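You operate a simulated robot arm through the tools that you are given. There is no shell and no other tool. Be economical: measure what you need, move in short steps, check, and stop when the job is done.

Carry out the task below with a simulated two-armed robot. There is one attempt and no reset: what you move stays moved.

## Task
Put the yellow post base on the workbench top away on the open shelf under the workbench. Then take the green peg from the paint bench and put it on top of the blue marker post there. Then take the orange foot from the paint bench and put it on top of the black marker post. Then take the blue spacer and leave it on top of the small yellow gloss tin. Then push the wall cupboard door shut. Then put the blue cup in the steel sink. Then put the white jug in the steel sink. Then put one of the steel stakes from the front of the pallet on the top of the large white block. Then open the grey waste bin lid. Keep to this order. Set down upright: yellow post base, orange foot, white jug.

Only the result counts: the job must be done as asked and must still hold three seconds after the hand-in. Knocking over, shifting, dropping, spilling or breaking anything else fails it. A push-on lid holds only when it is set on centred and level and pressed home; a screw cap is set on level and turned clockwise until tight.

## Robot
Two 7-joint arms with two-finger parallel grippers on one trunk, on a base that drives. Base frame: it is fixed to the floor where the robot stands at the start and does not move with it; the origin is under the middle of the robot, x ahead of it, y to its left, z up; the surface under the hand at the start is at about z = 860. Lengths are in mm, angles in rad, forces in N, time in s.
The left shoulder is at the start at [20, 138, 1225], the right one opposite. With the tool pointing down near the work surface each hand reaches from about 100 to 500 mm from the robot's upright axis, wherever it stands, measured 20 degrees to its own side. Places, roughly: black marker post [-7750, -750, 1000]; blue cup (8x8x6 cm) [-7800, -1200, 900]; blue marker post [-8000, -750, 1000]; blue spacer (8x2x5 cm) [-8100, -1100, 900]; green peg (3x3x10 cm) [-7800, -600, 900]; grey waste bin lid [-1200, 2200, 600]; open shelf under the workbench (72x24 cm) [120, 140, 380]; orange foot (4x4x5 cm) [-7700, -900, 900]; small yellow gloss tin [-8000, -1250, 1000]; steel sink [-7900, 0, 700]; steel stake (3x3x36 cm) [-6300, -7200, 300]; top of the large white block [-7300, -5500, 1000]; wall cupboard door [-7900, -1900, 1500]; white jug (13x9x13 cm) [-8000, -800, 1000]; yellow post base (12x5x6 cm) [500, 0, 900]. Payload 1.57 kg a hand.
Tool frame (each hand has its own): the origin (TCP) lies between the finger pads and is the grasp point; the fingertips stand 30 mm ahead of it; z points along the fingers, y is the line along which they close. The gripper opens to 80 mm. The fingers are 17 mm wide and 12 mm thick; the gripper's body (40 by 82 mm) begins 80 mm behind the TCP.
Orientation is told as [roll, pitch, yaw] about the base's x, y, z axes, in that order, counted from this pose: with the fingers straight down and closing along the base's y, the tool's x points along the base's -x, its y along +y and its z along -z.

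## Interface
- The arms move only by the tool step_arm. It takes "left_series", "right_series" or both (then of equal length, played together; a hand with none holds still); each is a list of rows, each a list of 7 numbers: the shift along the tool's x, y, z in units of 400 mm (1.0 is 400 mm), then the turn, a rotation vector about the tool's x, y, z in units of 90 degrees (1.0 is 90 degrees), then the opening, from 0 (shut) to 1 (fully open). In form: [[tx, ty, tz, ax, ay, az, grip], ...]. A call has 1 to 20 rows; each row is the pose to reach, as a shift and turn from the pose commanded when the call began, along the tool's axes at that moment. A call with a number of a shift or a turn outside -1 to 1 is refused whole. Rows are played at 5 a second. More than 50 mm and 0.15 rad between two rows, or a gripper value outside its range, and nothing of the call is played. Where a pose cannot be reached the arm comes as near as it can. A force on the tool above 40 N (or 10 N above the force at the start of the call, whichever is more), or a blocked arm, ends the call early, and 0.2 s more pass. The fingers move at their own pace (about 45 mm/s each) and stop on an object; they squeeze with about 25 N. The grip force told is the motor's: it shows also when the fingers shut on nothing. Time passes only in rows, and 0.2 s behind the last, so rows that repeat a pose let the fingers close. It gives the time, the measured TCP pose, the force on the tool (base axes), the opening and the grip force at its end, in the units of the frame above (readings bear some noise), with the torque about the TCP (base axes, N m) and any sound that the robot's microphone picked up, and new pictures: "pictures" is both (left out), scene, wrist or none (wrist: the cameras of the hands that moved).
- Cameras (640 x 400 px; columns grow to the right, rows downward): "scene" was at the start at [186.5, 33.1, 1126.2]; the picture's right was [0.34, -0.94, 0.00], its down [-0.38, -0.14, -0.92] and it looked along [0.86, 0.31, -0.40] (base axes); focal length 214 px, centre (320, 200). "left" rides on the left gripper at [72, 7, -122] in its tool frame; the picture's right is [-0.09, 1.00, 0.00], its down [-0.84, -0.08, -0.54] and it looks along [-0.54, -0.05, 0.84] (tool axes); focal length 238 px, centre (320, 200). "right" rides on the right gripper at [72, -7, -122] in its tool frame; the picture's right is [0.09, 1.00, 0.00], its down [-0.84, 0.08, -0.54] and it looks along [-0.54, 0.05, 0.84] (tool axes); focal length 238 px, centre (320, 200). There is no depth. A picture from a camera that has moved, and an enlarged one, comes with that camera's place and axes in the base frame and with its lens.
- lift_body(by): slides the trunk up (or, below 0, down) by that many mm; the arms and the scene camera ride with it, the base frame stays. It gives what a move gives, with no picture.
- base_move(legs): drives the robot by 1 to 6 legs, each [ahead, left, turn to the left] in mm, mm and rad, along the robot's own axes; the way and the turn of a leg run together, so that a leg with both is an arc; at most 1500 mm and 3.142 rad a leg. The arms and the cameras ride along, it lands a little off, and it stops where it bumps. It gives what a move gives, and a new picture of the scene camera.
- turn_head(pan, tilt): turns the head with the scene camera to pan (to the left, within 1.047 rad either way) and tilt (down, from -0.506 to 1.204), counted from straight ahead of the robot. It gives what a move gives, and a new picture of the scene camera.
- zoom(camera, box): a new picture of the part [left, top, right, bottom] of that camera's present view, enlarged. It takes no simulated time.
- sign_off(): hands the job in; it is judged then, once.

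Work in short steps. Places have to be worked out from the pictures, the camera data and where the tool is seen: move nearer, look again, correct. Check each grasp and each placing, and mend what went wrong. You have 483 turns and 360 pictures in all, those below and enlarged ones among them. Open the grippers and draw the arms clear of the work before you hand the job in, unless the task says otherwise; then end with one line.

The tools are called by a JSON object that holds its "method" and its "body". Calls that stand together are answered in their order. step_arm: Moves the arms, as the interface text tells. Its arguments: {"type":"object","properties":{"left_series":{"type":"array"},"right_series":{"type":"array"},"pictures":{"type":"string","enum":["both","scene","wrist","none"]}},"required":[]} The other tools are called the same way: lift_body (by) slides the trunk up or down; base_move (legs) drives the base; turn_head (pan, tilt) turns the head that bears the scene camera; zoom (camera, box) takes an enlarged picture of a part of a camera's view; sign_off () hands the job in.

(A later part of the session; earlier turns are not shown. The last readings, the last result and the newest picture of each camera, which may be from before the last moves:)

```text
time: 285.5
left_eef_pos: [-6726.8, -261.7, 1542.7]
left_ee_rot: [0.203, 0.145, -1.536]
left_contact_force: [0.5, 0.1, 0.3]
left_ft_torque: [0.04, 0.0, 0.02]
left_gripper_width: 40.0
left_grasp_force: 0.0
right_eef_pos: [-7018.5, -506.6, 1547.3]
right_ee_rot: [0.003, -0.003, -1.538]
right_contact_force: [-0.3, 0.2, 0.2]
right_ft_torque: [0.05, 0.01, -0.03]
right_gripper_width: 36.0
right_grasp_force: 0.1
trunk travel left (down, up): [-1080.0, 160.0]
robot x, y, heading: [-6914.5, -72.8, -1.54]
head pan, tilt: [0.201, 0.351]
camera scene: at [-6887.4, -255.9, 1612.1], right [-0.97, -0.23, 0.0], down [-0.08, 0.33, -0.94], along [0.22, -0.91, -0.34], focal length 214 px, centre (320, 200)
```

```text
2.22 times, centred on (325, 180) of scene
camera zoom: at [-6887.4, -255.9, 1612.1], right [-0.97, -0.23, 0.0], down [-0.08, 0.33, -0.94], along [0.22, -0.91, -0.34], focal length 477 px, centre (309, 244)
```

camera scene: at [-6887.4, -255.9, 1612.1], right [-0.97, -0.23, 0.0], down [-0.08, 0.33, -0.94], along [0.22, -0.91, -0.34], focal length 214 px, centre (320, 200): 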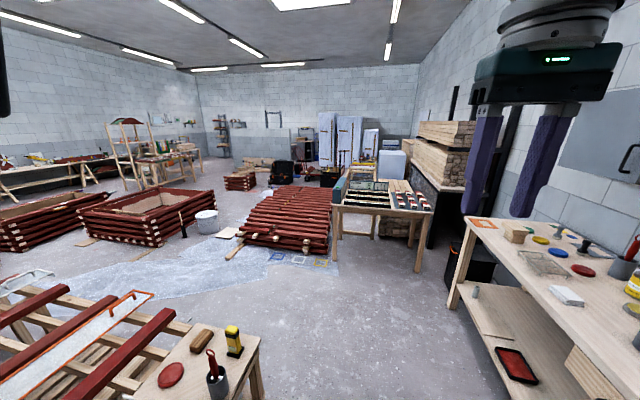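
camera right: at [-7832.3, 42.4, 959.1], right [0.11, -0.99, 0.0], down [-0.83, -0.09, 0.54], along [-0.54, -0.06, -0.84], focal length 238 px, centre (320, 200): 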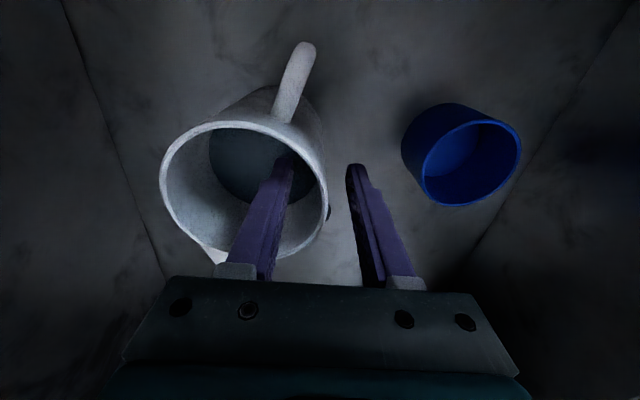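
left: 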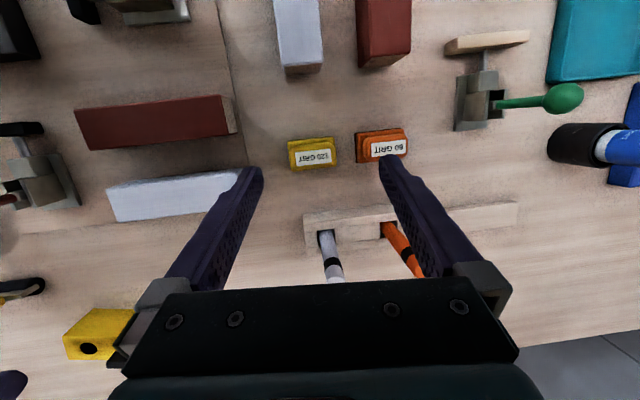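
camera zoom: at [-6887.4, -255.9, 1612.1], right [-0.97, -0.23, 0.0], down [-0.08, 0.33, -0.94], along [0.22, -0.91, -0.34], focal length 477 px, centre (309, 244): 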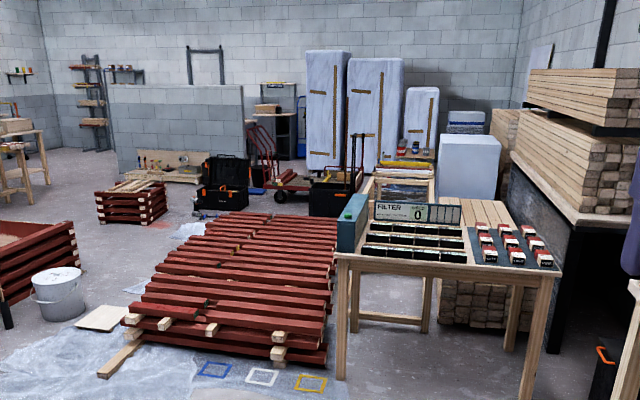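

The stack and the table block the direct way, but there's a gap left of the red stack around x≈-4900. I drive forward and strafe left to inspect it.

{"method": "base_move", "body": {"legs": [[1450, 0, -0.03], [0, 1400, 0]]}}

{"method": "turn_head", "body": {"pan": 0.3, "tilt": 0.6}}

```text
time: 299.3
left_eef_pos: [-5294.9, -1685.3, 1543.7]
left_ee_rot: [0.203, 0.145, -1.542]
left_contact_force: [-0.2, -0.3, 0.3]
left_ft_torque: [-0.03, 0.01, 0.0]
left_gripper_width: 39.9
left_grasp_force: 0.1
right_eef_pos: [-5589.0, -1929.1, 1545.9]
right_ee_rot: [0.005, -0.003, -1.544]
right_contact_force: [-0.3, -0.1, 0.6]
right_ft_torque: [-0.03, -0.02, 0.02]
right_gripper_width: 36.1
right_grasp_force: 0.1
trunk travel left (down, up): [-1080.0, 160.0]
robot x, y, heading: [-5481.7, -1492.1, -1.544]
head pan, tilt: [0.201, 0.351]
camera scene: at [-5456.2, -1679.1, 1612.1], right [-0.97, -0.23, 0.0], down [-0.08, 0.33, -0.94], along [0.21, -0.91, -0.34], focal length 214 px, centre (320, 200)
```

scene: 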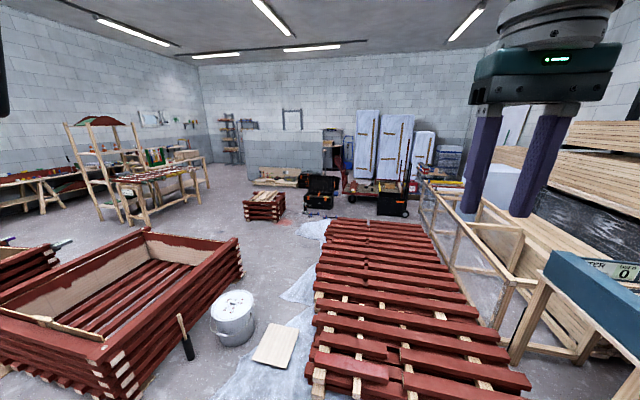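

```text
time: 300.0
left_eef_pos: [-5296.2, -1686.9, 1544.0]
left_ee_rot: [0.203, 0.144, -1.539]
left_contact_force: [-0.2, -0.1, -0.2]
left_ft_torque: [0.01, 0.01, 0.0]
left_gripper_width: 40.1
left_grasp_force: 0.1
right_eef_pos: [-5589.4, -1929.9, 1546.3]
right_ee_rot: [0.004, -0.004, -1.545]
right_contact_force: [0.2, -0.4, 0.4]
right_ft_torque: [-0.03, 0.0, 0.01]
right_gripper_width: 36.1
right_grasp_force: 0.0
trunk travel left (down, up): [-1080.0, 160.0]
robot x, y, heading: [-5476.9, -1490.3, -1.545]
head pan, tilt: [0.3, 0.6]
camera scene: at [-5448.8, -1672.1, 1589.4], right [-0.95, -0.32, 0.0], down [-0.18, 0.53, -0.83], along [0.27, -0.78, -0.56], focal length 214 px, centre (320, 200)
```

scene: 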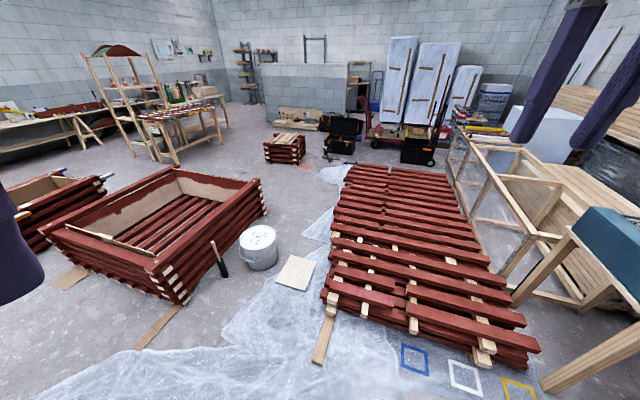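

I zoom on the gap with the floor tile.

{"method": "zoom", "body": {"camera": "scene", "box": [200, 200, 360, 320]}}

```text
3.33 times, centred on (280, 260) of scene
camera zoom: at [-5448.8, -1672.1, 1589.4], right [-0.95, -0.32, 0.0], down [-0.18, 0.53, -0.83], along [0.27, -0.78, -0.56], focal length 715 px, centre (453, 0)
```

zoom: 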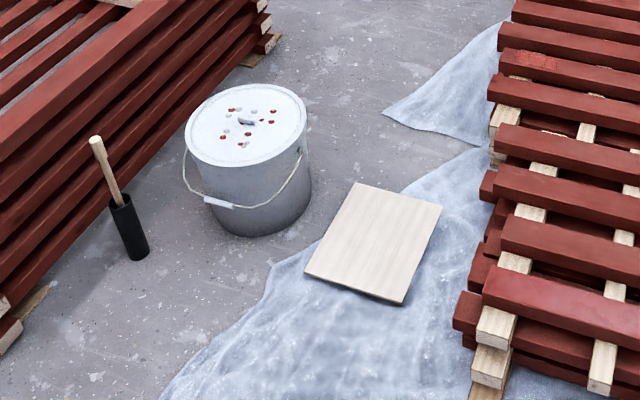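

I look further left for a cleaner route.

{"method": "turn_head", "body": {"pan": 1.0, "tilt": 0.35}}

{"method": "turn_head", "body": {"pan": -0.5, "tilt": 0.5}}

```text
time: 301.1
left_eef_pos: [-5296.0, -1685.7, 1542.9]
left_ee_rot: [0.204, 0.145, -1.542]
left_contact_force: [0.1, 0.2, -0.3]
left_ft_torque: [0.0, 0.0, 0.0]
left_gripper_width: 39.9
left_grasp_force: 0.0
right_eef_pos: [-5587.4, -1929.2, 1547.1]
right_ee_rot: [0.003, -0.003, -1.545]
right_contact_force: [0.1, -0.2, 0.3]
right_ft_torque: [0.01, 0.05, -0.03]
right_gripper_width: 36.2
right_grasp_force: 0.1
trunk travel left (down, up): [-1080.0, 160.0]
robot x, y, heading: [-5477.6, -1490.1, -1.542]
head pan, tilt: [1.0, 0.351]
camera scene: at [-5397.6, -1636.6, 1612.1], right [-0.52, -0.86, 0.0], down [-0.29, 0.18, -0.94], along [0.8, -0.49, -0.34], focal length 214 px, centre (320, 200)
```

scene: 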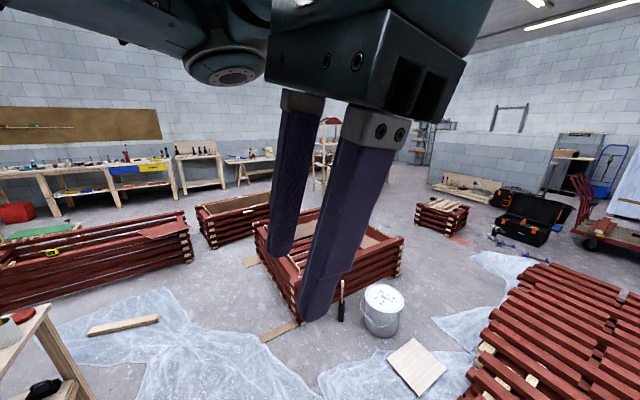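

```text
time: 302.7
left_eef_pos: [-5296.0, -1686.1, 1543.6]
left_ee_rot: [0.203, 0.145, -1.543]
left_contact_force: [-0.5, 0.4, -0.7]
left_ft_torque: [0.0, 0.03, 0.01]
left_gripper_width: 40.1
left_grasp_force: 0.1
right_eef_pos: [-5589.5, -1929.2, 1546.7]
right_ee_rot: [0.004, -0.004, -1.546]
right_contact_force: [-0.4, -0.3, 0.1]
right_ft_torque: [-0.03, 0.03, -0.01]
right_gripper_width: 36.2
right_grasp_force: 0.2
trunk travel left (down, up): [-1080.0, 160.0]
robot x, y, heading: [-5477.7, -1490.4, -1.549]
head pan, tilt: [-0.499, 0.499]
camera scene: at [-5518.5, -1669.4, 1598.4], right [-0.89, 0.45, 0.0], down [0.22, 0.43, -0.88], along [-0.4, -0.78, -0.48], focal length 214 px, centre (320, 200)
```

scene: 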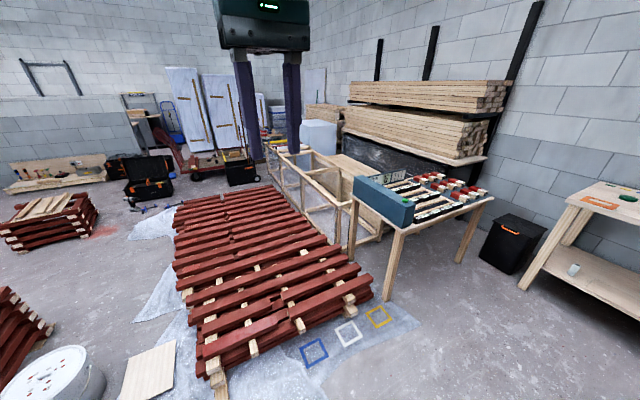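

The tile gap is risky. The start-side aisle (x≈-900, in front of the first workbench) looks open, and I need to return there for the bin anyway. I drive back around via the known corridor.

{"method": "base_move", "body": {"legs": [[0, -1430, -0.02], [-1400, 0, 0], [-1330, 0, 0], [0, 0, 1.5708]]}}

```text
time: 326.5
left_eef_pos: [-6819.6, 1373.1, 1542.9]
left_ee_rot: [0.202, 0.145, 0.017]
left_contact_force: [0.2, 0.9, -0.7]
left_ft_torque: [0.01, -0.02, -0.04]
left_gripper_width: 40.1
left_grasp_force: 0.0
right_eef_pos: [-6580.2, 1077.0, 1546.4]
right_ee_rot: [0.005, -0.004, 0.014]
right_contact_force: [1.0, -0.2, 0.0]
right_ft_torque: [0.01, -0.02, -0.04]
right_gripper_width: 36.3
right_grasp_force: 0.2
trunk travel left (down, up): [-1080.0, 160.0]
robot x, y, heading: [-7016.4, 1192.3, 0.01]
head pan, tilt: [-0.499, 0.499]
camera scene: at [-6837.8, 1152.4, 1598.4], right [-0.47, -0.88, 0.0], down [-0.42, 0.22, -0.88], along [0.78, -0.41, -0.48], focal length 214 px, centre (320, 200)
```

scene: 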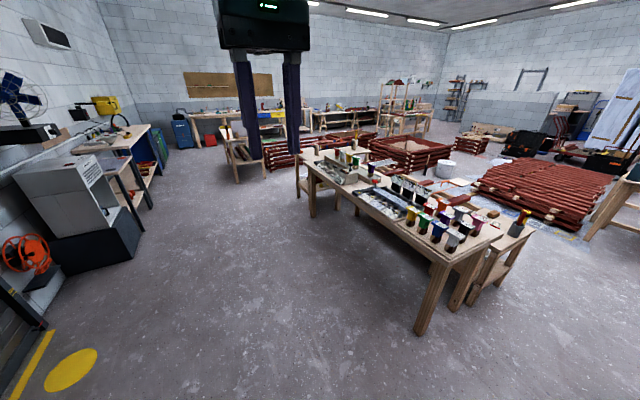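

Good overview: the corridor is clear. I drive east, then turn to look along the aisle.

{"method": "base_move", "body": {"legs": [[1500, 50, -0.01], [1500, 0, 0], [1500, 0, 0], [1450, 0, 0], [0, 0, -1.57]]}}

{"method": "turn_head", "body": {"pan": 0.0, "tilt": 0.3}}

```text
refused: leg 1 is longer than a leg can be; nothing moved
```

```text
time: 327.4
left_eef_pos: [-6820.1, 1373.8, 1542.8]
left_ee_rot: [0.202, 0.145, 0.017]
left_contact_force: [0.5, -0.9, -1.3]
left_ft_torque: [0.03, 0.0, -0.02]
left_gripper_width: 39.8
left_grasp_force: 0.0
right_eef_pos: [-6579.3, 1077.0, 1547.0]
right_ee_rot: [0.003, -0.003, 0.013]
right_contact_force: [-0.4, 0.6, 0.6]
right_ft_torque: [-0.05, -0.02, 0.02]
right_gripper_width: 35.8
right_grasp_force: 0.1
trunk travel left (down, up): [-1080.0, 160.0]
robot x, y, heading: [-7015.9, 1188.0, 0.012]
head pan, tilt: [0.0, 0.3]
camera scene: at [-6825.0, 1196.1, 1616.8], right [0.01, -1.0, 0.0], down [-0.3, 0.0, -0.96], along [0.96, 0.01, -0.3], focal length 214 px, centre (320, 200)
```

scene: 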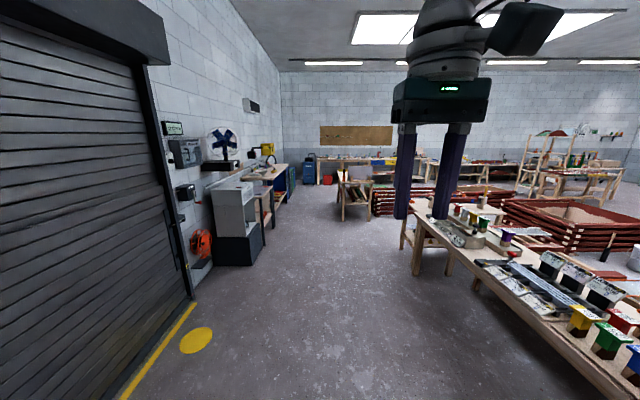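

{"method": "base_move", "body": {"legs": [[1495, 0, -0.005], [1495, 0, 0], [1495, 0, 0], [1490, 0, 0], [0, 0, -1.57]]}}

{"method": "turn_head", "body": {"pan": -0.1, "tilt": 0.35}}

```text
time: 359.5
left_eef_pos: [-896.7, 825.1, 1542.7]
left_ee_rot: [0.202, 0.145, -1.597]
left_contact_force: [0.1, -0.5, 0.0]
left_ft_torque: [-0.02, -0.01, 0.02]
left_gripper_width: 40.0
left_grasp_force: 0.0
right_eef_pos: [-1203.1, 599.7, 1547.4]
right_ee_rot: [0.002, -0.004, -1.602]
right_contact_force: [0.1, 0.1, -0.4]
right_ft_torque: [0.02, -0.01, -0.01]
right_gripper_width: 36.0
right_grasp_force: 0.0
trunk travel left (down, up): [-1080.0, 160.0]
robot x, y, heading: [-1073.9, 1032.8, -1.603]
head pan, tilt: [0.0, 0.3]
camera scene: at [-1075.6, 839.9, 1616.8], right [-1.0, 0.03, 0.0], down [0.01, 0.3, -0.96], along [-0.03, -0.95, -0.3], focal length 214 px, centre (320, 200)
```

scene: 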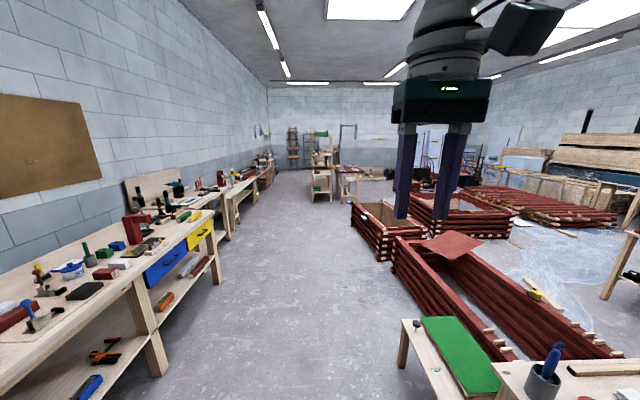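

```text
time: 360.2
left_eef_pos: [-897.3, 825.4, 1543.3]
left_ee_rot: [0.202, 0.145, -1.596]
left_contact_force: [0.4, -0.3, 0.1]
left_ft_torque: [0.03, 0.01, 0.02]
left_gripper_width: 40.0
left_grasp_force: 0.1
right_eef_pos: [-1203.4, 598.5, 1546.8]
right_ee_rot: [0.004, -0.004, -1.6]
right_contact_force: [-0.1, -0.3, 0.0]
right_ft_torque: [-0.01, 0.0, 0.01]
right_gripper_width: 36.0
right_grasp_force: 0.1
trunk travel left (down, up): [-1080.0, 160.0]
robot x, y, heading: [-1072.8, 1031.3, -1.601]
head pan, tilt: [-0.099, 0.351]
camera scene: at [-1084.8, 840.9, 1612.1], right [-0.99, 0.13, 0.0], down [0.04, 0.34, -0.94], along [-0.12, -0.93, -0.34], focal length 214 px, centre (320, 200)
```

scene: 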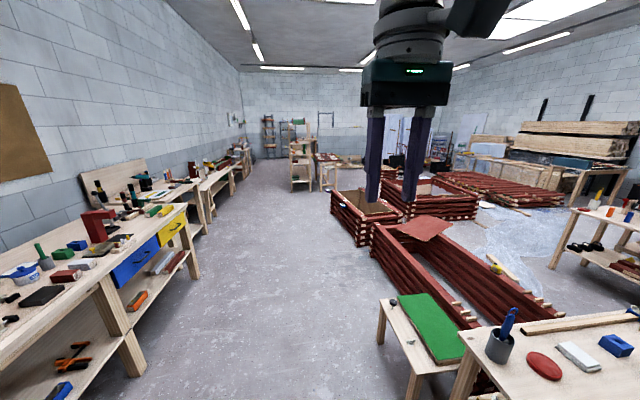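

The aisle is clear. I drive down it to y≈-3300 and look again.

{"method": "base_move", "body": {"legs": [[1440, 0, 0.03], [1440, 0, 0], [1440, 0, 0]]}}

{"method": "turn_head", "body": {"pan": -0.7, "tilt": 0.4}}

```text
time: 380.9
left_eef_pos: [-836.4, -3484.3, 1543.4]
left_ee_rot: [0.204, 0.145, -1.528]
left_contact_force: [0.4, -0.6, 0.5]
left_ft_torque: [-0.02, 0.0, -0.01]
left_gripper_width: 40.1
left_grasp_force: 0.0
right_eef_pos: [-1126.5, -3730.1, 1546.1]
right_ee_rot: [0.004, -0.004, -1.529]
right_contact_force: [-0.1, 0.3, -0.3]
right_ft_torque: [0.04, 0.03, 0.0]
right_gripper_width: 36.1
right_grasp_force: 0.0
trunk travel left (down, up): [-1080.0, 160.0]
robot x, y, heading: [-1017.8, -3294.2, -1.532]
head pan, tilt: [-0.099, 0.351]
camera scene: at [-1024.5, -3481.6, 1612.1], right [-1.0, 0.06, 0.0], down [0.02, 0.34, -0.94], along [-0.06, -0.94, -0.34], focal length 214 px, centre (320, 200)
```

scene: 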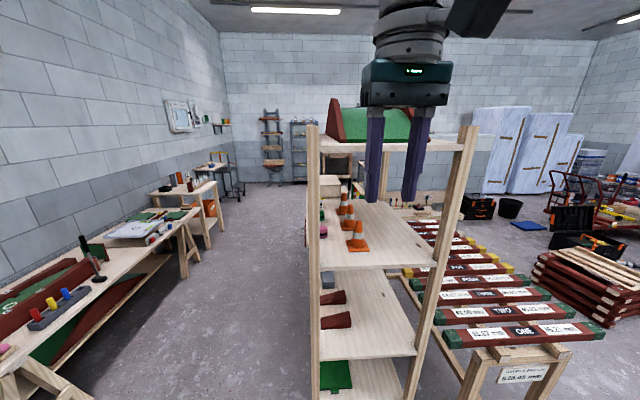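

```text
time: 381.9
left_eef_pos: [-836.2, -3482.7, 1543.0]
left_ee_rot: [0.202, 0.145, -1.527]
left_contact_force: [-0.6, 0.2, -0.1]
left_ft_torque: [-0.02, 0.0, -0.01]
left_gripper_width: 39.7
left_grasp_force: 0.1
right_eef_pos: [-1124.5, -3730.3, 1546.1]
right_ee_rot: [0.002, -0.003, -1.53]
right_contact_force: [-0.6, 0.0, 0.8]
right_ft_torque: [0.02, -0.03, 0.03]
right_gripper_width: 36.1
right_grasp_force: 0.0
trunk travel left (down, up): [-1080.0, 160.0]
robot x, y, heading: [-1023.1, -3285.5, -1.532]
head pan, tilt: [-0.7, 0.4]
camera scene: at [-1075.7, -3461.9, 1607.6], right [-0.79, 0.61, 0.0], down [0.24, 0.31, -0.92], along [-0.56, -0.73, -0.39], focal length 214 px, centre (320, 200)
```

scene: 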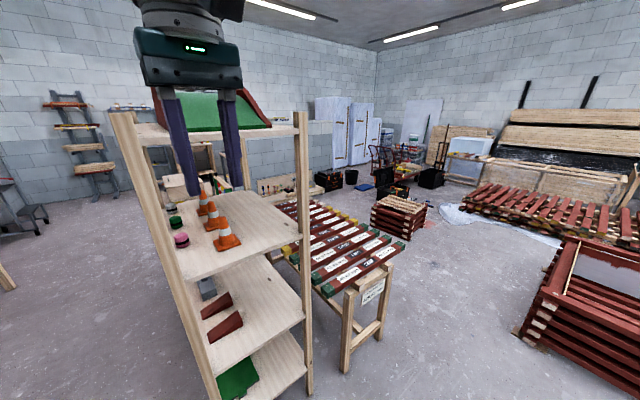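

There's a passage westward at y≈-3700 between the frame and the trestle. I turn west, line up and advance.

{"method": "base_move", "body": {"legs": [[0, 0, -1.61], [0, 420, 0], [1300, 0, 0]]}}

{"method": "turn_head", "body": {"pan": 0.3, "tilt": 0.4}}

```text
time: 394.6
left_eef_pos: [-2554.9, -3898.6, 1543.8]
left_ee_rot: [0.203, 0.144, -3.131]
left_contact_force: [-0.3, 0.3, 0.9]
left_ft_torque: [0.0, -0.03, 0.0]
left_gripper_width: 40.0
left_grasp_force: 0.1
right_eef_pos: [-2791.9, -3601.1, 1546.8]
right_ee_rot: [0.004, -0.004, -3.134]
right_contact_force: [0.2, -0.3, 0.2]
right_ft_torque: [0.0, 0.02, -0.01]
right_gripper_width: 36.0
right_grasp_force: 0.1
trunk travel left (down, up): [-1080.0, 160.0]
robot x, y, heading: [-2354.9, -3715.6, -3.131]
head pan, tilt: [-0.7, 0.4]
camera scene: at [-2526.5, -3658.5, 1607.6], right [0.64, 0.77, 0.0], down [0.3, -0.25, -0.92], along [-0.71, 0.59, -0.39], focal length 214 px, centre (320, 200)
```

scene: 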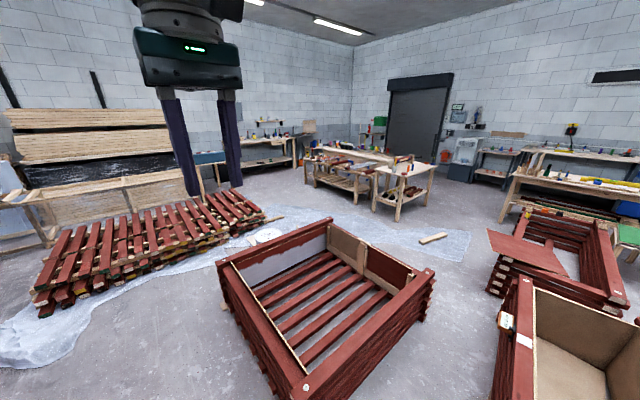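

```text
time: 395.9
left_eef_pos: [-2554.8, -3899.3, 1542.4]
left_ee_rot: [0.203, 0.146, -3.129]
left_contact_force: [0.7, 0.0, -0.9]
left_ft_torque: [0.0, 0.0, 0.0]
left_gripper_width: 40.0
left_grasp_force: 0.2
right_eef_pos: [-2790.5, -3600.6, 1546.1]
right_ee_rot: [0.005, -0.002, -3.135]
right_contact_force: [-0.4, 0.0, 0.5]
right_ft_torque: [0.02, 0.0, 0.01]
right_gripper_width: 36.1
right_grasp_force: 0.0
trunk travel left (down, up): [-1080.0, 160.0]
robot x, y, heading: [-2354.7, -3718.8, -3.132]
head pan, tilt: [0.3, 0.4]
camera scene: at [-2543.5, -3745.6, 1607.6], right [-0.3, 0.95, 0.0], down [0.37, 0.12, -0.92], along [-0.88, -0.28, -0.39], focal length 214 px, centre (320, 200)
```

scene: 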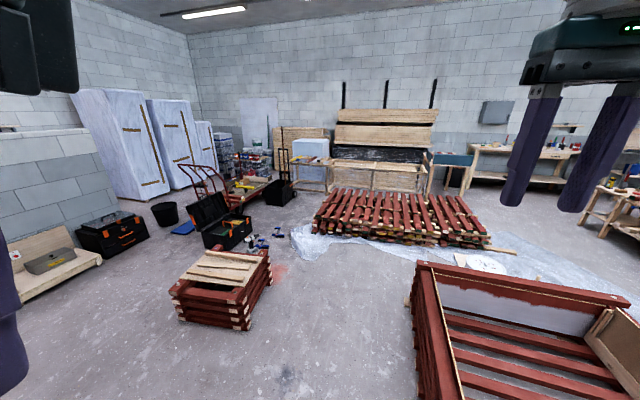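

I zoom on the far area.

{"method": "zoom", "body": {"camera": "scene", "box": [60, 80, 350, 260]}}

```text
2.21 times, centred on (205, 170) of scene
camera zoom: at [-2543.5, -3745.6, 1607.6], right [-0.3, 0.95, 0.0], down [0.37, 0.12, -0.92], along [-0.88, -0.28, -0.39], focal length 473 px, centre (574, 266)
```

zoom: 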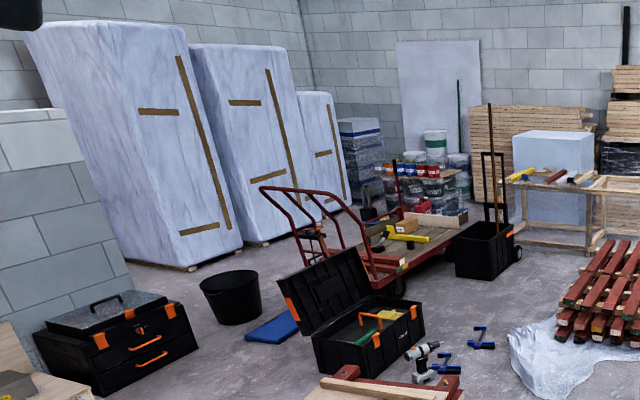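

I move on west between the crate and the frame, then look toward the pallet area.

{"method": "base_move", "body": {"legs": [[1000, 180, 0], [1000, 300, 0]]}}

{"method": "turn_head", "body": {"pan": 0.45, "tilt": 0.4}}

```text
time: 406.1
left_eef_pos: [-4536.2, -4386.3, 1542.2]
left_ee_rot: [0.201, 0.143, -3.131]
left_contact_force: [-1.1, -0.1, -0.1]
left_ft_torque: [-0.04, 0.02, -0.01]
left_gripper_width: 39.9
left_grasp_force: 0.1
right_eef_pos: [-4773.4, -4088.0, 1545.8]
right_ee_rot: [0.003, -0.002, -3.137]
right_contact_force: [0.3, 0.2, -0.2]
right_ft_torque: [0.03, 0.0, 0.01]
right_gripper_width: 35.7
right_grasp_force: 0.1
trunk travel left (down, up): [-1080.0, 160.0]
robot x, y, heading: [-4333.7, -4209.6, -3.135]
head pan, tilt: [0.3, 0.4]
camera scene: at [-4525.7, -4233.7, 1607.6], right [-0.3, 0.95, 0.0], down [0.37, 0.12, -0.92], along [-0.88, -0.28, -0.39], focal length 214 px, centre (320, 200)
```

scene: 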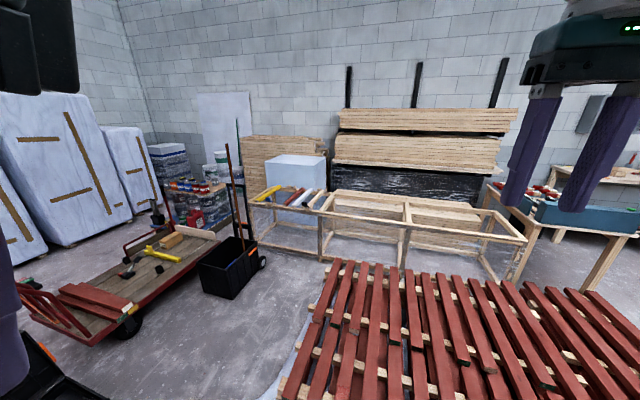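

```text
time: 406.8
left_eef_pos: [-4536.3, -4386.5, 1542.9]
left_ee_rot: [0.201, 0.144, -3.132]
left_contact_force: [0.0, 0.0, 1.0]
left_ft_torque: [-0.01, 0.02, -0.01]
left_gripper_width: 40.0
left_grasp_force: 0.0
right_eef_pos: [-4773.5, -4088.8, 1546.3]
right_ee_rot: [0.003, -0.003, -3.135]
right_contact_force: [-0.3, 0.2, -0.6]
right_ft_torque: [0.01, -0.01, 0.0]
right_gripper_width: 36.1
right_grasp_force: 0.1
trunk travel left (down, up): [-1080.0, 160.0]
robot x, y, heading: [-4337.2, -4208.7, -3.142]
head pan, tilt: [0.45, 0.4]
camera scene: at [-4520.6, -4246.6, 1607.6], right [-0.44, 0.9, 0.0], down [0.35, 0.17, -0.92], along [-0.83, -0.41, -0.39], focal length 214 px, centre (320, 200)
```

scene: 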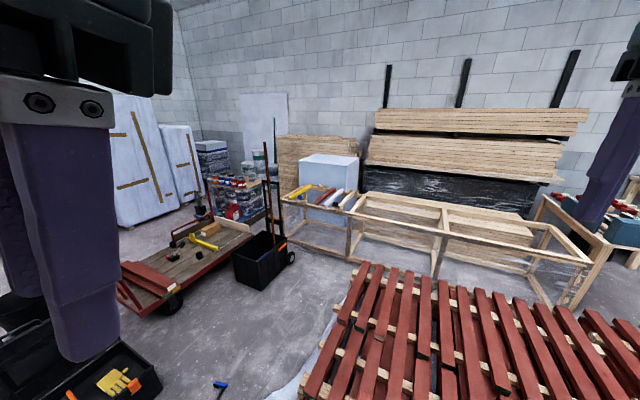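

The direct gaps near the cart are too narrow, so I'll check the southern approach: back east, then south past the crate.

{"method": "base_move", "body": {"legs": [[-1490, 0, 0], [0, 1400, 0]]}}

{"method": "turn_head", "body": {"pan": 0.25, "tilt": 0.45}}

```text
time: 421.0
left_eef_pos: [-3005.9, -5813.8, 1542.7]
left_ee_rot: [0.203, 0.145, -3.119]
left_contact_force: [0.0, 1.1, -0.1]
left_ft_torque: [0.03, -0.03, 0.04]
left_gripper_width: 39.9
left_grasp_force: 0.0
right_eef_pos: [-3244.8, -5518.8, 1546.3]
right_ee_rot: [0.003, -0.003, -3.123]
right_contact_force: [-0.5, 0.2, 0.8]
right_ft_torque: [0.02, -0.05, -0.02]
right_gripper_width: 36.1
right_grasp_force: 0.0
trunk travel left (down, up): [-1080.0, 160.0]
robot x, y, heading: [-2805.3, -5634.3, -3.122]
head pan, tilt: [0.45, 0.4]
camera scene: at [-2990.4, -5673.9, 1607.6], right [-0.45, 0.89, 0.0], down [0.35, 0.18, -0.92], along [-0.82, -0.42, -0.39], focal length 214 px, centre (320, 200)
```

scene: 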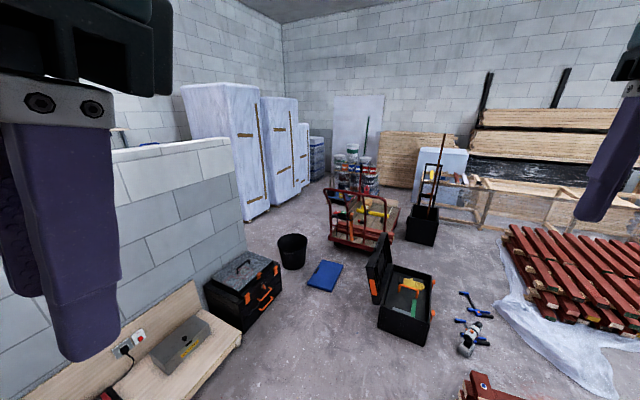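

```text
time: 421.7
left_eef_pos: [-3004.7, -5813.9, 1542.0]
left_ee_rot: [0.203, 0.143, -3.117]
left_contact_force: [0.5, -0.4, -0.1]
left_ft_torque: [0.0, -0.01, -0.01]
left_gripper_width: 40.0
left_grasp_force: 0.2
right_eef_pos: [-3245.6, -5517.8, 1546.9]
right_ee_rot: [0.001, -0.004, -3.123]
right_contact_force: [-0.3, -0.6, 0.9]
right_ft_torque: [-0.02, 0.0, 0.0]
right_gripper_width: 36.2
right_grasp_force: 0.1
trunk travel left (down, up): [-1080.0, 160.0]
robot x, y, heading: [-2809.3, -5632.8, -3.124]
head pan, tilt: [0.25, 0.45]
camera scene: at [-2996.4, -5656.4, 1602.9], right [-0.27, 0.96, 0.0], down [0.42, 0.12, -0.9], along [-0.87, -0.24, -0.44], focal length 214 px, centre (320, 200)
```

scene: 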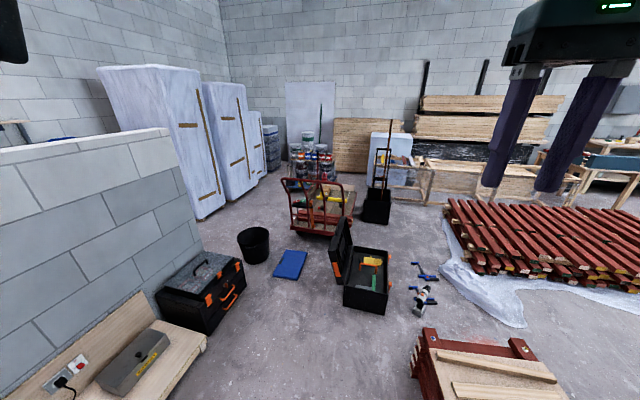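

I zoom on the cluttered zone to judge lane widths.

{"method": "zoom", "body": {"camera": "scene", "box": [190, 120, 450, 330]}}

```text
1.90 times, centred on (320, 225) of scene
camera zoom: at [-2996.4, -5656.4, 1602.9], right [-0.27, 0.96, 0.0], down [0.42, 0.12, -0.9], along [-0.87, -0.24, -0.44], focal length 408 px, centre (320, 152)
```

zoom: 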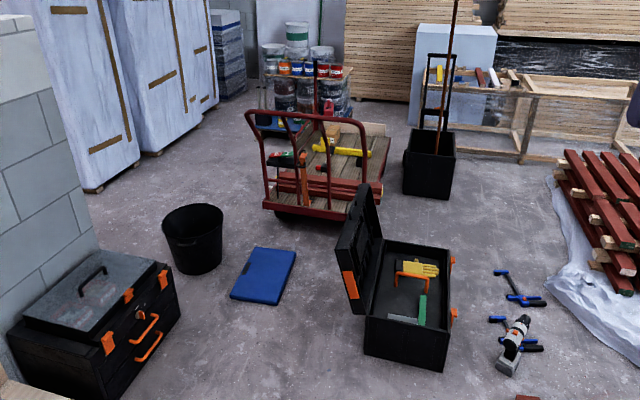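

I zoom at the predicted stake location.

{"method": "zoom", "body": {"camera": "scene", "box": [260, 120, 360, 210]}}

```text
4.44 times, centred on (310, 165) of scene
camera zoom: at [-2996.4, -5656.4, 1602.9], right [-0.27, 0.96, 0.0], down [0.42, 0.12, -0.9], along [-0.87, -0.24, -0.44], focal length 953 px, centre (364, 356)
```

zoom: 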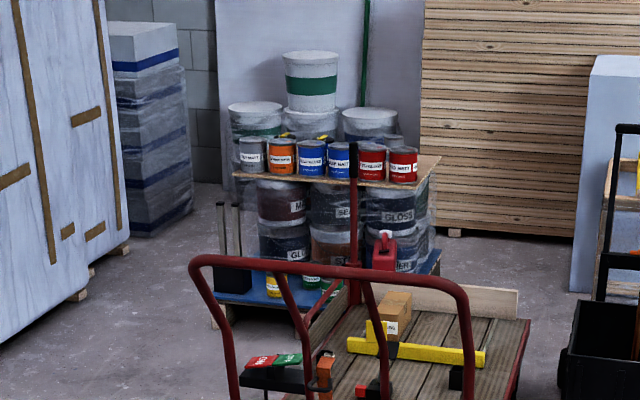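

I look straight down to see my own base footprint.

{"method": "turn_head", "body": {"pan": 0.0, "tilt": 1.2}}

```text
time: 422.8
left_eef_pos: [-3005.1, -5812.8, 1542.3]
left_ee_rot: [0.203, 0.145, -3.12]
left_contact_force: [-0.9, 0.1, -1.0]
left_ft_torque: [0.02, 0.03, 0.05]
left_gripper_width: 40.0
left_grasp_force: 0.0
right_eef_pos: [-3246.6, -5519.5, 1546.8]
right_ee_rot: [0.004, -0.003, -3.124]
right_contact_force: [0.4, 1.2, 0.4]
right_ft_torque: [-0.02, -0.01, 0.01]
right_gripper_width: 36.2
right_grasp_force: 0.2
trunk travel left (down, up): [-1080.0, 160.0]
robot x, y, heading: [-2806.4, -5635.0, -3.121]
head pan, tilt: [0.0, 1.201]
camera scene: at [-2963.7, -5633.0, 1544.8], right [-0.02, 1.0, 0.0], down [0.93, 0.02, -0.36], along [-0.36, -0.01, -0.93], focal length 214 px, centre (320, 200)
```

scene: 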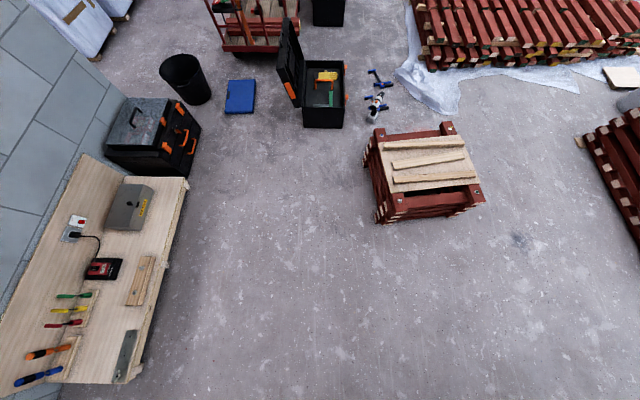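

The picture shows bare floor where my base would stand, so the robot has no solid body near the floor. That also fits standing inside the first bench's outline. With the trunk high I can pass over low items, so I approach south of the trolley.

{"method": "base_move", "body": {"legs": [[1300, 450, -0.02], [1000, 850, 0]]}}

{"method": "turn_head", "body": {"pan": 0.0, "tilt": 0.6}}

```text
time: 435.9
left_eef_pos: [-5333.5, -7076.1, 1542.7]
left_ee_rot: [0.202, 0.144, 3.117]
left_contact_force: [-0.6, 0.2, 0.3]
left_ft_torque: [-0.01, 0.0, 0.01]
left_gripper_width: 40.0
left_grasp_force: 0.0
right_eef_pos: [-5556.6, -6769.3, 1547.4]
right_ee_rot: [0.002, -0.004, 3.11]
right_contact_force: [0.5, 0.0, -0.6]
right_ft_torque: [0.0, 0.01, 0.04]
right_gripper_width: 36.1
right_grasp_force: 0.1
trunk travel left (down, up): [-1080.0, 160.0]
robot x, y, heading: [-5126.7, -6901.3, 3.11]
head pan, tilt: [0.0, 1.201]
camera scene: at [-5282.8, -6897.5, 1544.7], right [0.03, 1.0, 0.0], down [0.93, -0.03, -0.36], along [-0.36, 0.01, -0.93], focal length 214 px, centre (320, 200)
```

scene: 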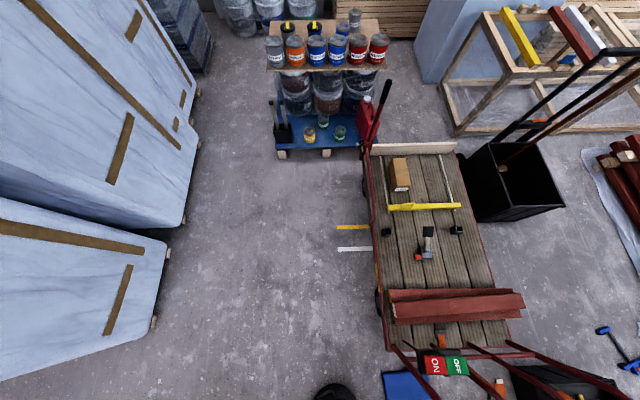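

```text
time: 436.9
left_eef_pos: [-5333.5, -7076.6, 1542.6]
left_ee_rot: [0.202, 0.144, 3.114]
left_contact_force: [0.3, -0.3, 0.4]
left_ft_torque: [-0.01, 0.03, 0.03]
left_gripper_width: 40.2
left_grasp_force: 0.0
right_eef_pos: [-5558.1, -6769.6, 1546.5]
right_ee_rot: [0.003, -0.003, 3.108]
right_contact_force: [0.1, -0.3, -0.1]
right_ft_torque: [0.0, 0.0, -0.01]
right_gripper_width: 35.9
right_grasp_force: 0.1
trunk travel left (down, up): [-1080.0, 160.0]
robot x, y, heading: [-5128.1, -6905.9, 3.11]
head pan, tilt: [0.0, 0.6]
camera scene: at [-5315.2, -6896.4, 1589.3], right [0.03, 1.0, 0.0], down [0.57, -0.02, -0.82], along [-0.82, 0.03, -0.57], focal length 214 px, centre (320, 200)
```

scene: 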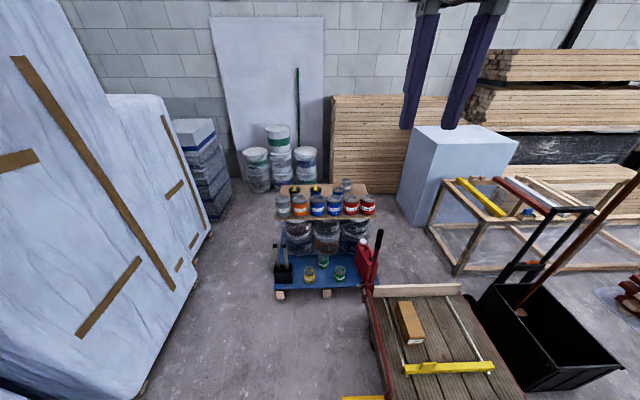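

The stakes stand in a black holder at the pallet's front left corner. I zoom in.

{"method": "zoom", "body": {"camera": "scene", "box": [250, 220, 370, 310]}}

```text
4.44 times, centred on (310, 265) of scene
camera zoom: at [-5315.2, -6896.4, 1589.3], right [0.03, 1.0, 0.0], down [0.57, -0.02, -0.82], along [-0.82, 0.03, -0.57], focal length 953 px, centre (364, -89)
```

zoom: 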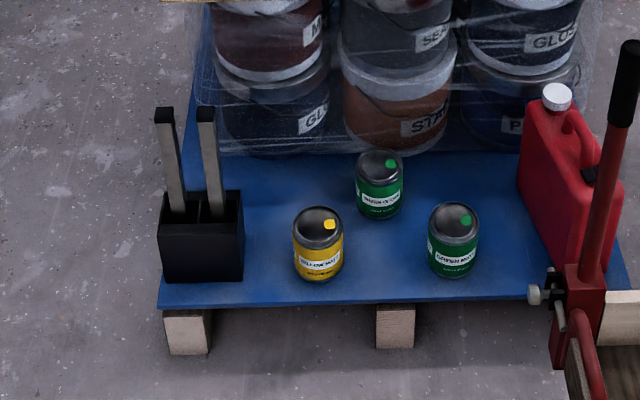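

The stakes are at about (-6335,-7163) and (-6335,-7097), tops z≈525. I drive so the right hand is above the nearer (+y) one, and lower in stages.

{"method": "base_move", "body": {"legs": [[765, 290, 0.03]]}}

{"method": "lift_body", "body": {"by": -400}}

{"method": "lift_body", "body": {"by": -300}}

{"method": "step_arm", "body": {"right_series": [[0, 0, 0, 0, 0, 0, 0.7]], "pictures": "both"}}

```text
time: 441.3
left_eef_pos: [-6106.4, -7354.5, 1542.9]
left_ee_rot: [0.203, 0.147, -3.139]
left_contact_force: [0.8, 0.1, -0.6]
left_ft_torque: [0.01, -0.03, -0.02]
left_gripper_width: 39.7
left_grasp_force: 0.2
right_eef_pos: [-6341.2, -7055.1, 1545.8]
right_ee_rot: [0.001, -0.002, 3.14]
right_contact_force: [-0.8, -0.9, 0.1]
right_ft_torque: [0.04, -0.03, 0.0]
right_gripper_width: 36.2
right_grasp_force: 0.0
trunk travel left (down, up): [-1080.0, 160.0]
robot x, y, heading: [-5906.1, -7173.1, 3.137]
head pan, tilt: [0.0, 0.6]
camera scene: at [-6094.5, -7174.2, 1589.3], right [0.0, 1.0, 0.0], down [0.56, 0.0, -0.83], along [-0.83, 0.0, -0.56], focal length 214 px, centre (320, 200)
```

scene: 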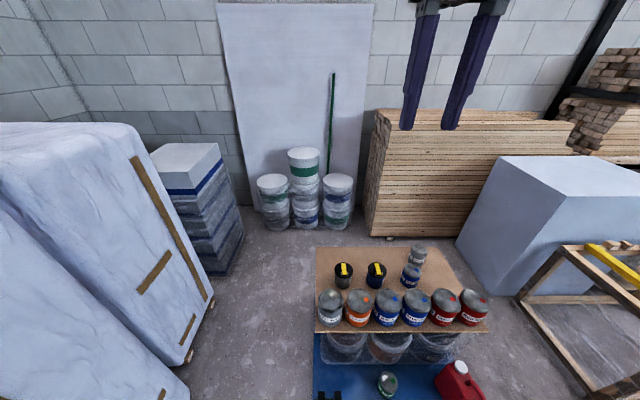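

```text
time: 445.1
left_eef_pos: [-6107.0, -7354.1, 1143.0]
left_ee_rot: [0.204, 0.144, -3.139]
left_contact_force: [-0.4, 0.8, 0.1]
left_ft_torque: [-0.04, -0.02, -0.02]
left_gripper_width: 40.0
left_grasp_force: 0.2
right_eef_pos: [-6341.3, -7054.6, 1146.4]
right_ee_rot: [0.005, 0.0, 3.14]
right_contact_force: [0.7, -0.2, -0.8]
right_ft_torque: [0.01, 0.02, -0.02]
right_gripper_width: 36.0
right_grasp_force: 0.0
trunk travel left (down, up): [-680.0, 560.0]
robot x, y, heading: [-5907.3, -7177.6, 3.141]
head pan, tilt: [0.0, 0.6]
```

```text
time: 448.1
left_eef_pos: [-6107.1, -7354.5, 842.0]
left_ee_rot: [0.202, 0.146, -3.138]
left_contact_force: [-0.6, 0.5, -0.3]
left_ft_torque: [-0.01, 0.02, 0.01]
left_gripper_width: 40.0
left_grasp_force: 0.1
right_eef_pos: [-6340.8, -7054.3, 846.5]
right_ee_rot: [0.004, -0.003, 3.14]
right_contact_force: [0.1, 0.4, 0.2]
right_ft_torque: [-0.01, 0.02, 0.01]
right_gripper_width: 35.8
right_grasp_force: 0.0
trunk travel left (down, up): [-380.0, 860.0]
robot x, y, heading: [-5904.6, -7173.3, 3.141]
head pan, tilt: [0.0, 0.6]
```

```text
time: 448.5
left_eef_pos: [-6107.2, -7353.8, 842.6]
left_ee_rot: [0.202, 0.145, -3.139]
left_contact_force: [1.2, 0.7, 0.4]
left_ft_torque: [0.03, -0.03, 0.01]
left_gripper_width: 39.7
left_grasp_force: 0.1
right_eef_pos: [-6341.4, -7055.6, 846.4]
right_ee_rot: [0.0, -0.001, 3.141]
right_contact_force: [0.9, 0.4, -0.1]
right_ft_torque: [-0.02, -0.01, -0.01]
right_gripper_width: 56.1
right_grasp_force: 0.1
trunk travel left (down, up): [-380.0, 860.0]
robot x, y, heading: [-5908.2, -7175.8, 3.138]
head pan, tilt: [0.0, 0.6]
camera scene: at [-6094.5, -7174.2, 889.3], right [0.0, 1.0, 0.0], down [0.56, 0.0, -0.83], along [-0.83, 0.0, -0.56], focal length 214 px, centre (320, 200)
camera right: at [-6270.1, -7048.6, 968.4], right [0.09, -1.0, 0.0], down [-0.84, -0.07, 0.54], along [-0.54, -0.05, -0.84], focal length 238 px, centre (320, 200)
```

scene: 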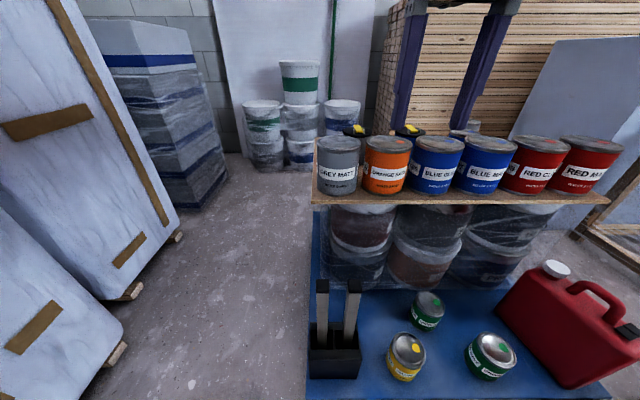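
right: 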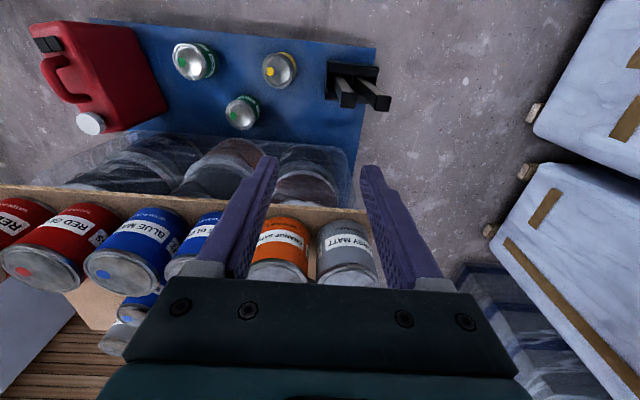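

Stake A is at (-6345,-7109). The hand clears the tin board (front edge x≈-6440). I shift over the stake and lower further.

{"method": "step_arm", "body": {"right_series": [[0, 0.07, 0, 0, 0, 0, 0.56], [-0.008, 0.1335, 0, 0, 0, 0, 0.56], [-0.008, 0.1335, 0, 0, 0, 0, 0.56]], "pictures": "none"}}

{"method": "lift_body", "body": {"by": -260}}

{"method": "step_arm", "body": {"right_series": [[0, 0, 0, 0, 0, 0, 0.56]], "pictures": "both"}}

```text
time: 449.3
left_eef_pos: [-6106.1, -7353.9, 843.5]
left_ee_rot: [0.202, 0.145, -3.139]
left_contact_force: [-0.1, -0.2, 0.0]
left_ft_torque: [0.03, -0.01, -0.03]
left_gripper_width: 40.1
left_grasp_force: 0.0
right_eef_pos: [-6344.1, -7107.7, 845.5]
right_ee_rot: [0.0, -0.003, 3.141]
right_contact_force: [-0.5, -0.7, -0.4]
right_ft_torque: [-0.03, 0.01, -0.03]
right_gripper_width: 44.8
right_grasp_force: 0.1
trunk travel left (down, up): [-380.0, 860.0]
robot x, y, heading: [-5903.6, -7175.9, 3.141]
head pan, tilt: [0.0, 0.6]
```

```text
time: 452.0
left_eef_pos: [-6107.8, -7356.1, 581.8]
left_ee_rot: [0.202, 0.146, -3.138]
left_contact_force: [0.4, -0.4, 1.1]
left_ft_torque: [0.01, 0.01, 0.0]
left_gripper_width: 39.8
left_grasp_force: 0.1
right_eef_pos: [-6345.2, -7107.6, 585.2]
right_ee_rot: [0.004, -0.003, 3.14]
right_contact_force: [-0.6, 0.0, 0.1]
right_ft_torque: [0.0, 0.01, -0.02]
right_gripper_width: 44.9
right_grasp_force: 0.2
trunk travel left (down, up): [-120.0, 1120.0]
robot x, y, heading: [-5904.1, -7174.7, 3.136]
head pan, tilt: [0.0, 0.6]
```

```text
time: 452.4
left_eef_pos: [-6106.8, -7355.6, 581.7]
left_ee_rot: [0.203, 0.145, -3.137]
left_contact_force: [0.4, 1.1, 0.3]
left_ft_torque: [-0.04, 0.0, 0.01]
left_gripper_width: 39.8
left_grasp_force: 0.2
right_eef_pos: [-6344.1, -7109.4, 587.0]
right_ee_rot: [0.005, -0.001, 3.141]
right_contact_force: [0.6, -0.1, -0.3]
right_ft_torque: [-0.03, 0.02, 0.0]
right_gripper_width: 44.9
right_grasp_force: 0.0
trunk travel left (down, up): [-120.0, 1120.0]
robot x, y, heading: [-5902.5, -7174.3, 3.134]
head pan, tilt: [0.0, 0.6]
camera scene: at [-6094.5, -7174.2, 629.3], right [0.0, 1.0, 0.0], down [0.56, 0.0, -0.83], along [-0.83, 0.0, -0.56], focal length 214 px, centre (320, 200)
camera right: at [-6273.7, -7101.6, 707.8], right [0.09, -1.0, 0.0], down [-0.84, -0.07, 0.54], along [-0.54, -0.05, -0.84], focal length 238 px, centre (320, 200)
```

scene: 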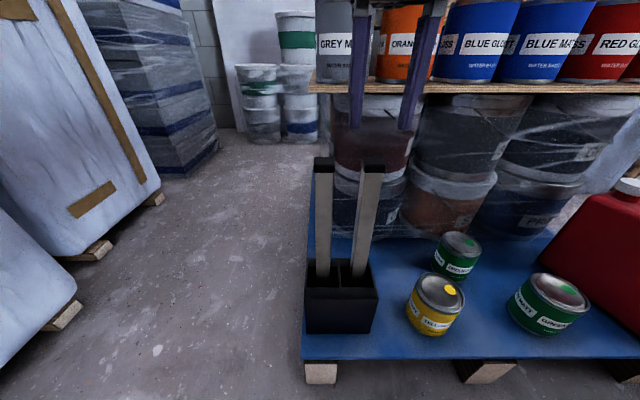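
right: 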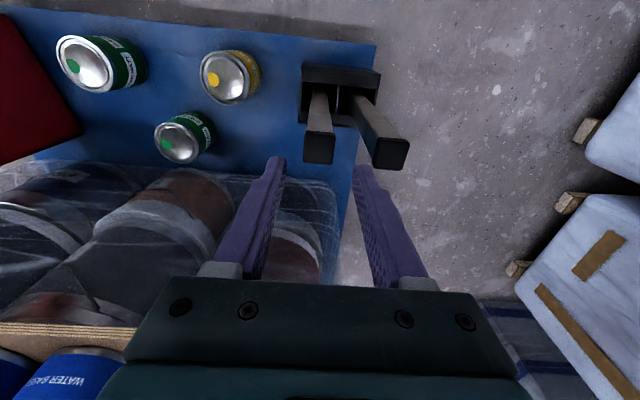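

Stake A is centred between the fingers. I narrow the opening to clear stake B and descend to grip.

{"method": "step_arm", "body": {"right_series": [[0, -0.005, 0, 0, 0, 0, 0.45], [0, -0.005, 0, 0, 0, 0, 0.45], [0, -0.005, 0.06, 0, 0, 0, 0.45], [0, -0.005, 0.13, 0, 0, 0, 0.45], [0, -0.005, 0.2, 0, 0, 0, 0.45], [0, -0.005, 0.25, 0, 0, 0, 0.45], [0, -0.005, 0.25, 0, 0, 0, 0], [0, -0.005, 0.25, 0, 0, 0, 0]], "pictures": "both"}}

```text
time: 454.2
left_eef_pos: [-6106.5, -7354.8, 583.4]
left_ee_rot: [0.203, 0.144, -3.138]
left_contact_force: [1.0, 0.4, -0.2]
left_ft_torque: [0.0, 0.0, 0.02]
left_gripper_width: 39.9
left_grasp_force: 0.0
right_eef_pos: [-6345.2, -7106.1, 485.8]
right_ee_rot: [0.003, -0.004, 3.138]
right_contact_force: [0.7, -1.0, -0.3]
right_ft_torque: [-0.09, -0.02, 0.03]
right_gripper_width: 25.0
right_grasp_force: 24.2
trunk travel left (down, up): [-120.0, 1120.0]
robot x, y, heading: [-5905.4, -7175.4, 3.138]
head pan, tilt: [0.0, 0.6]
camera scene: at [-6094.5, -7174.3, 629.3], right [0.0, 1.0, 0.0], down [0.56, 0.0, -0.83], along [-0.83, 0.0, -0.56], focal length 214 px, centre (320, 200)
camera right: at [-6273.6, -7100.0, 607.7], right [0.09, -1.0, 0.0], down [-0.84, -0.07, 0.54], along [-0.54, -0.05, -0.84], focal length 238 px, centre (320, 200)
```

scene: 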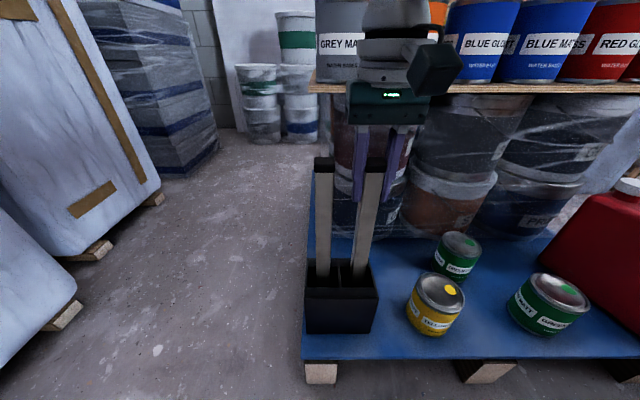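
right: 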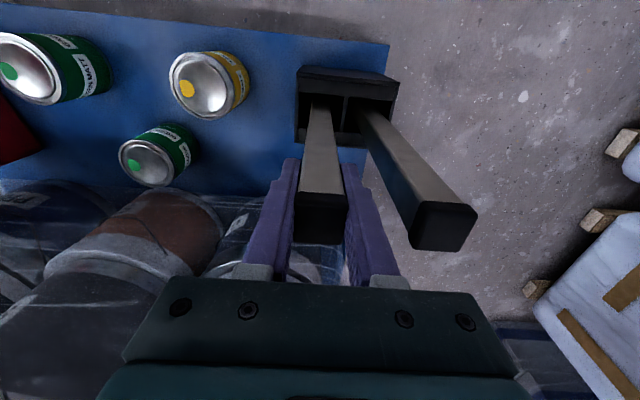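

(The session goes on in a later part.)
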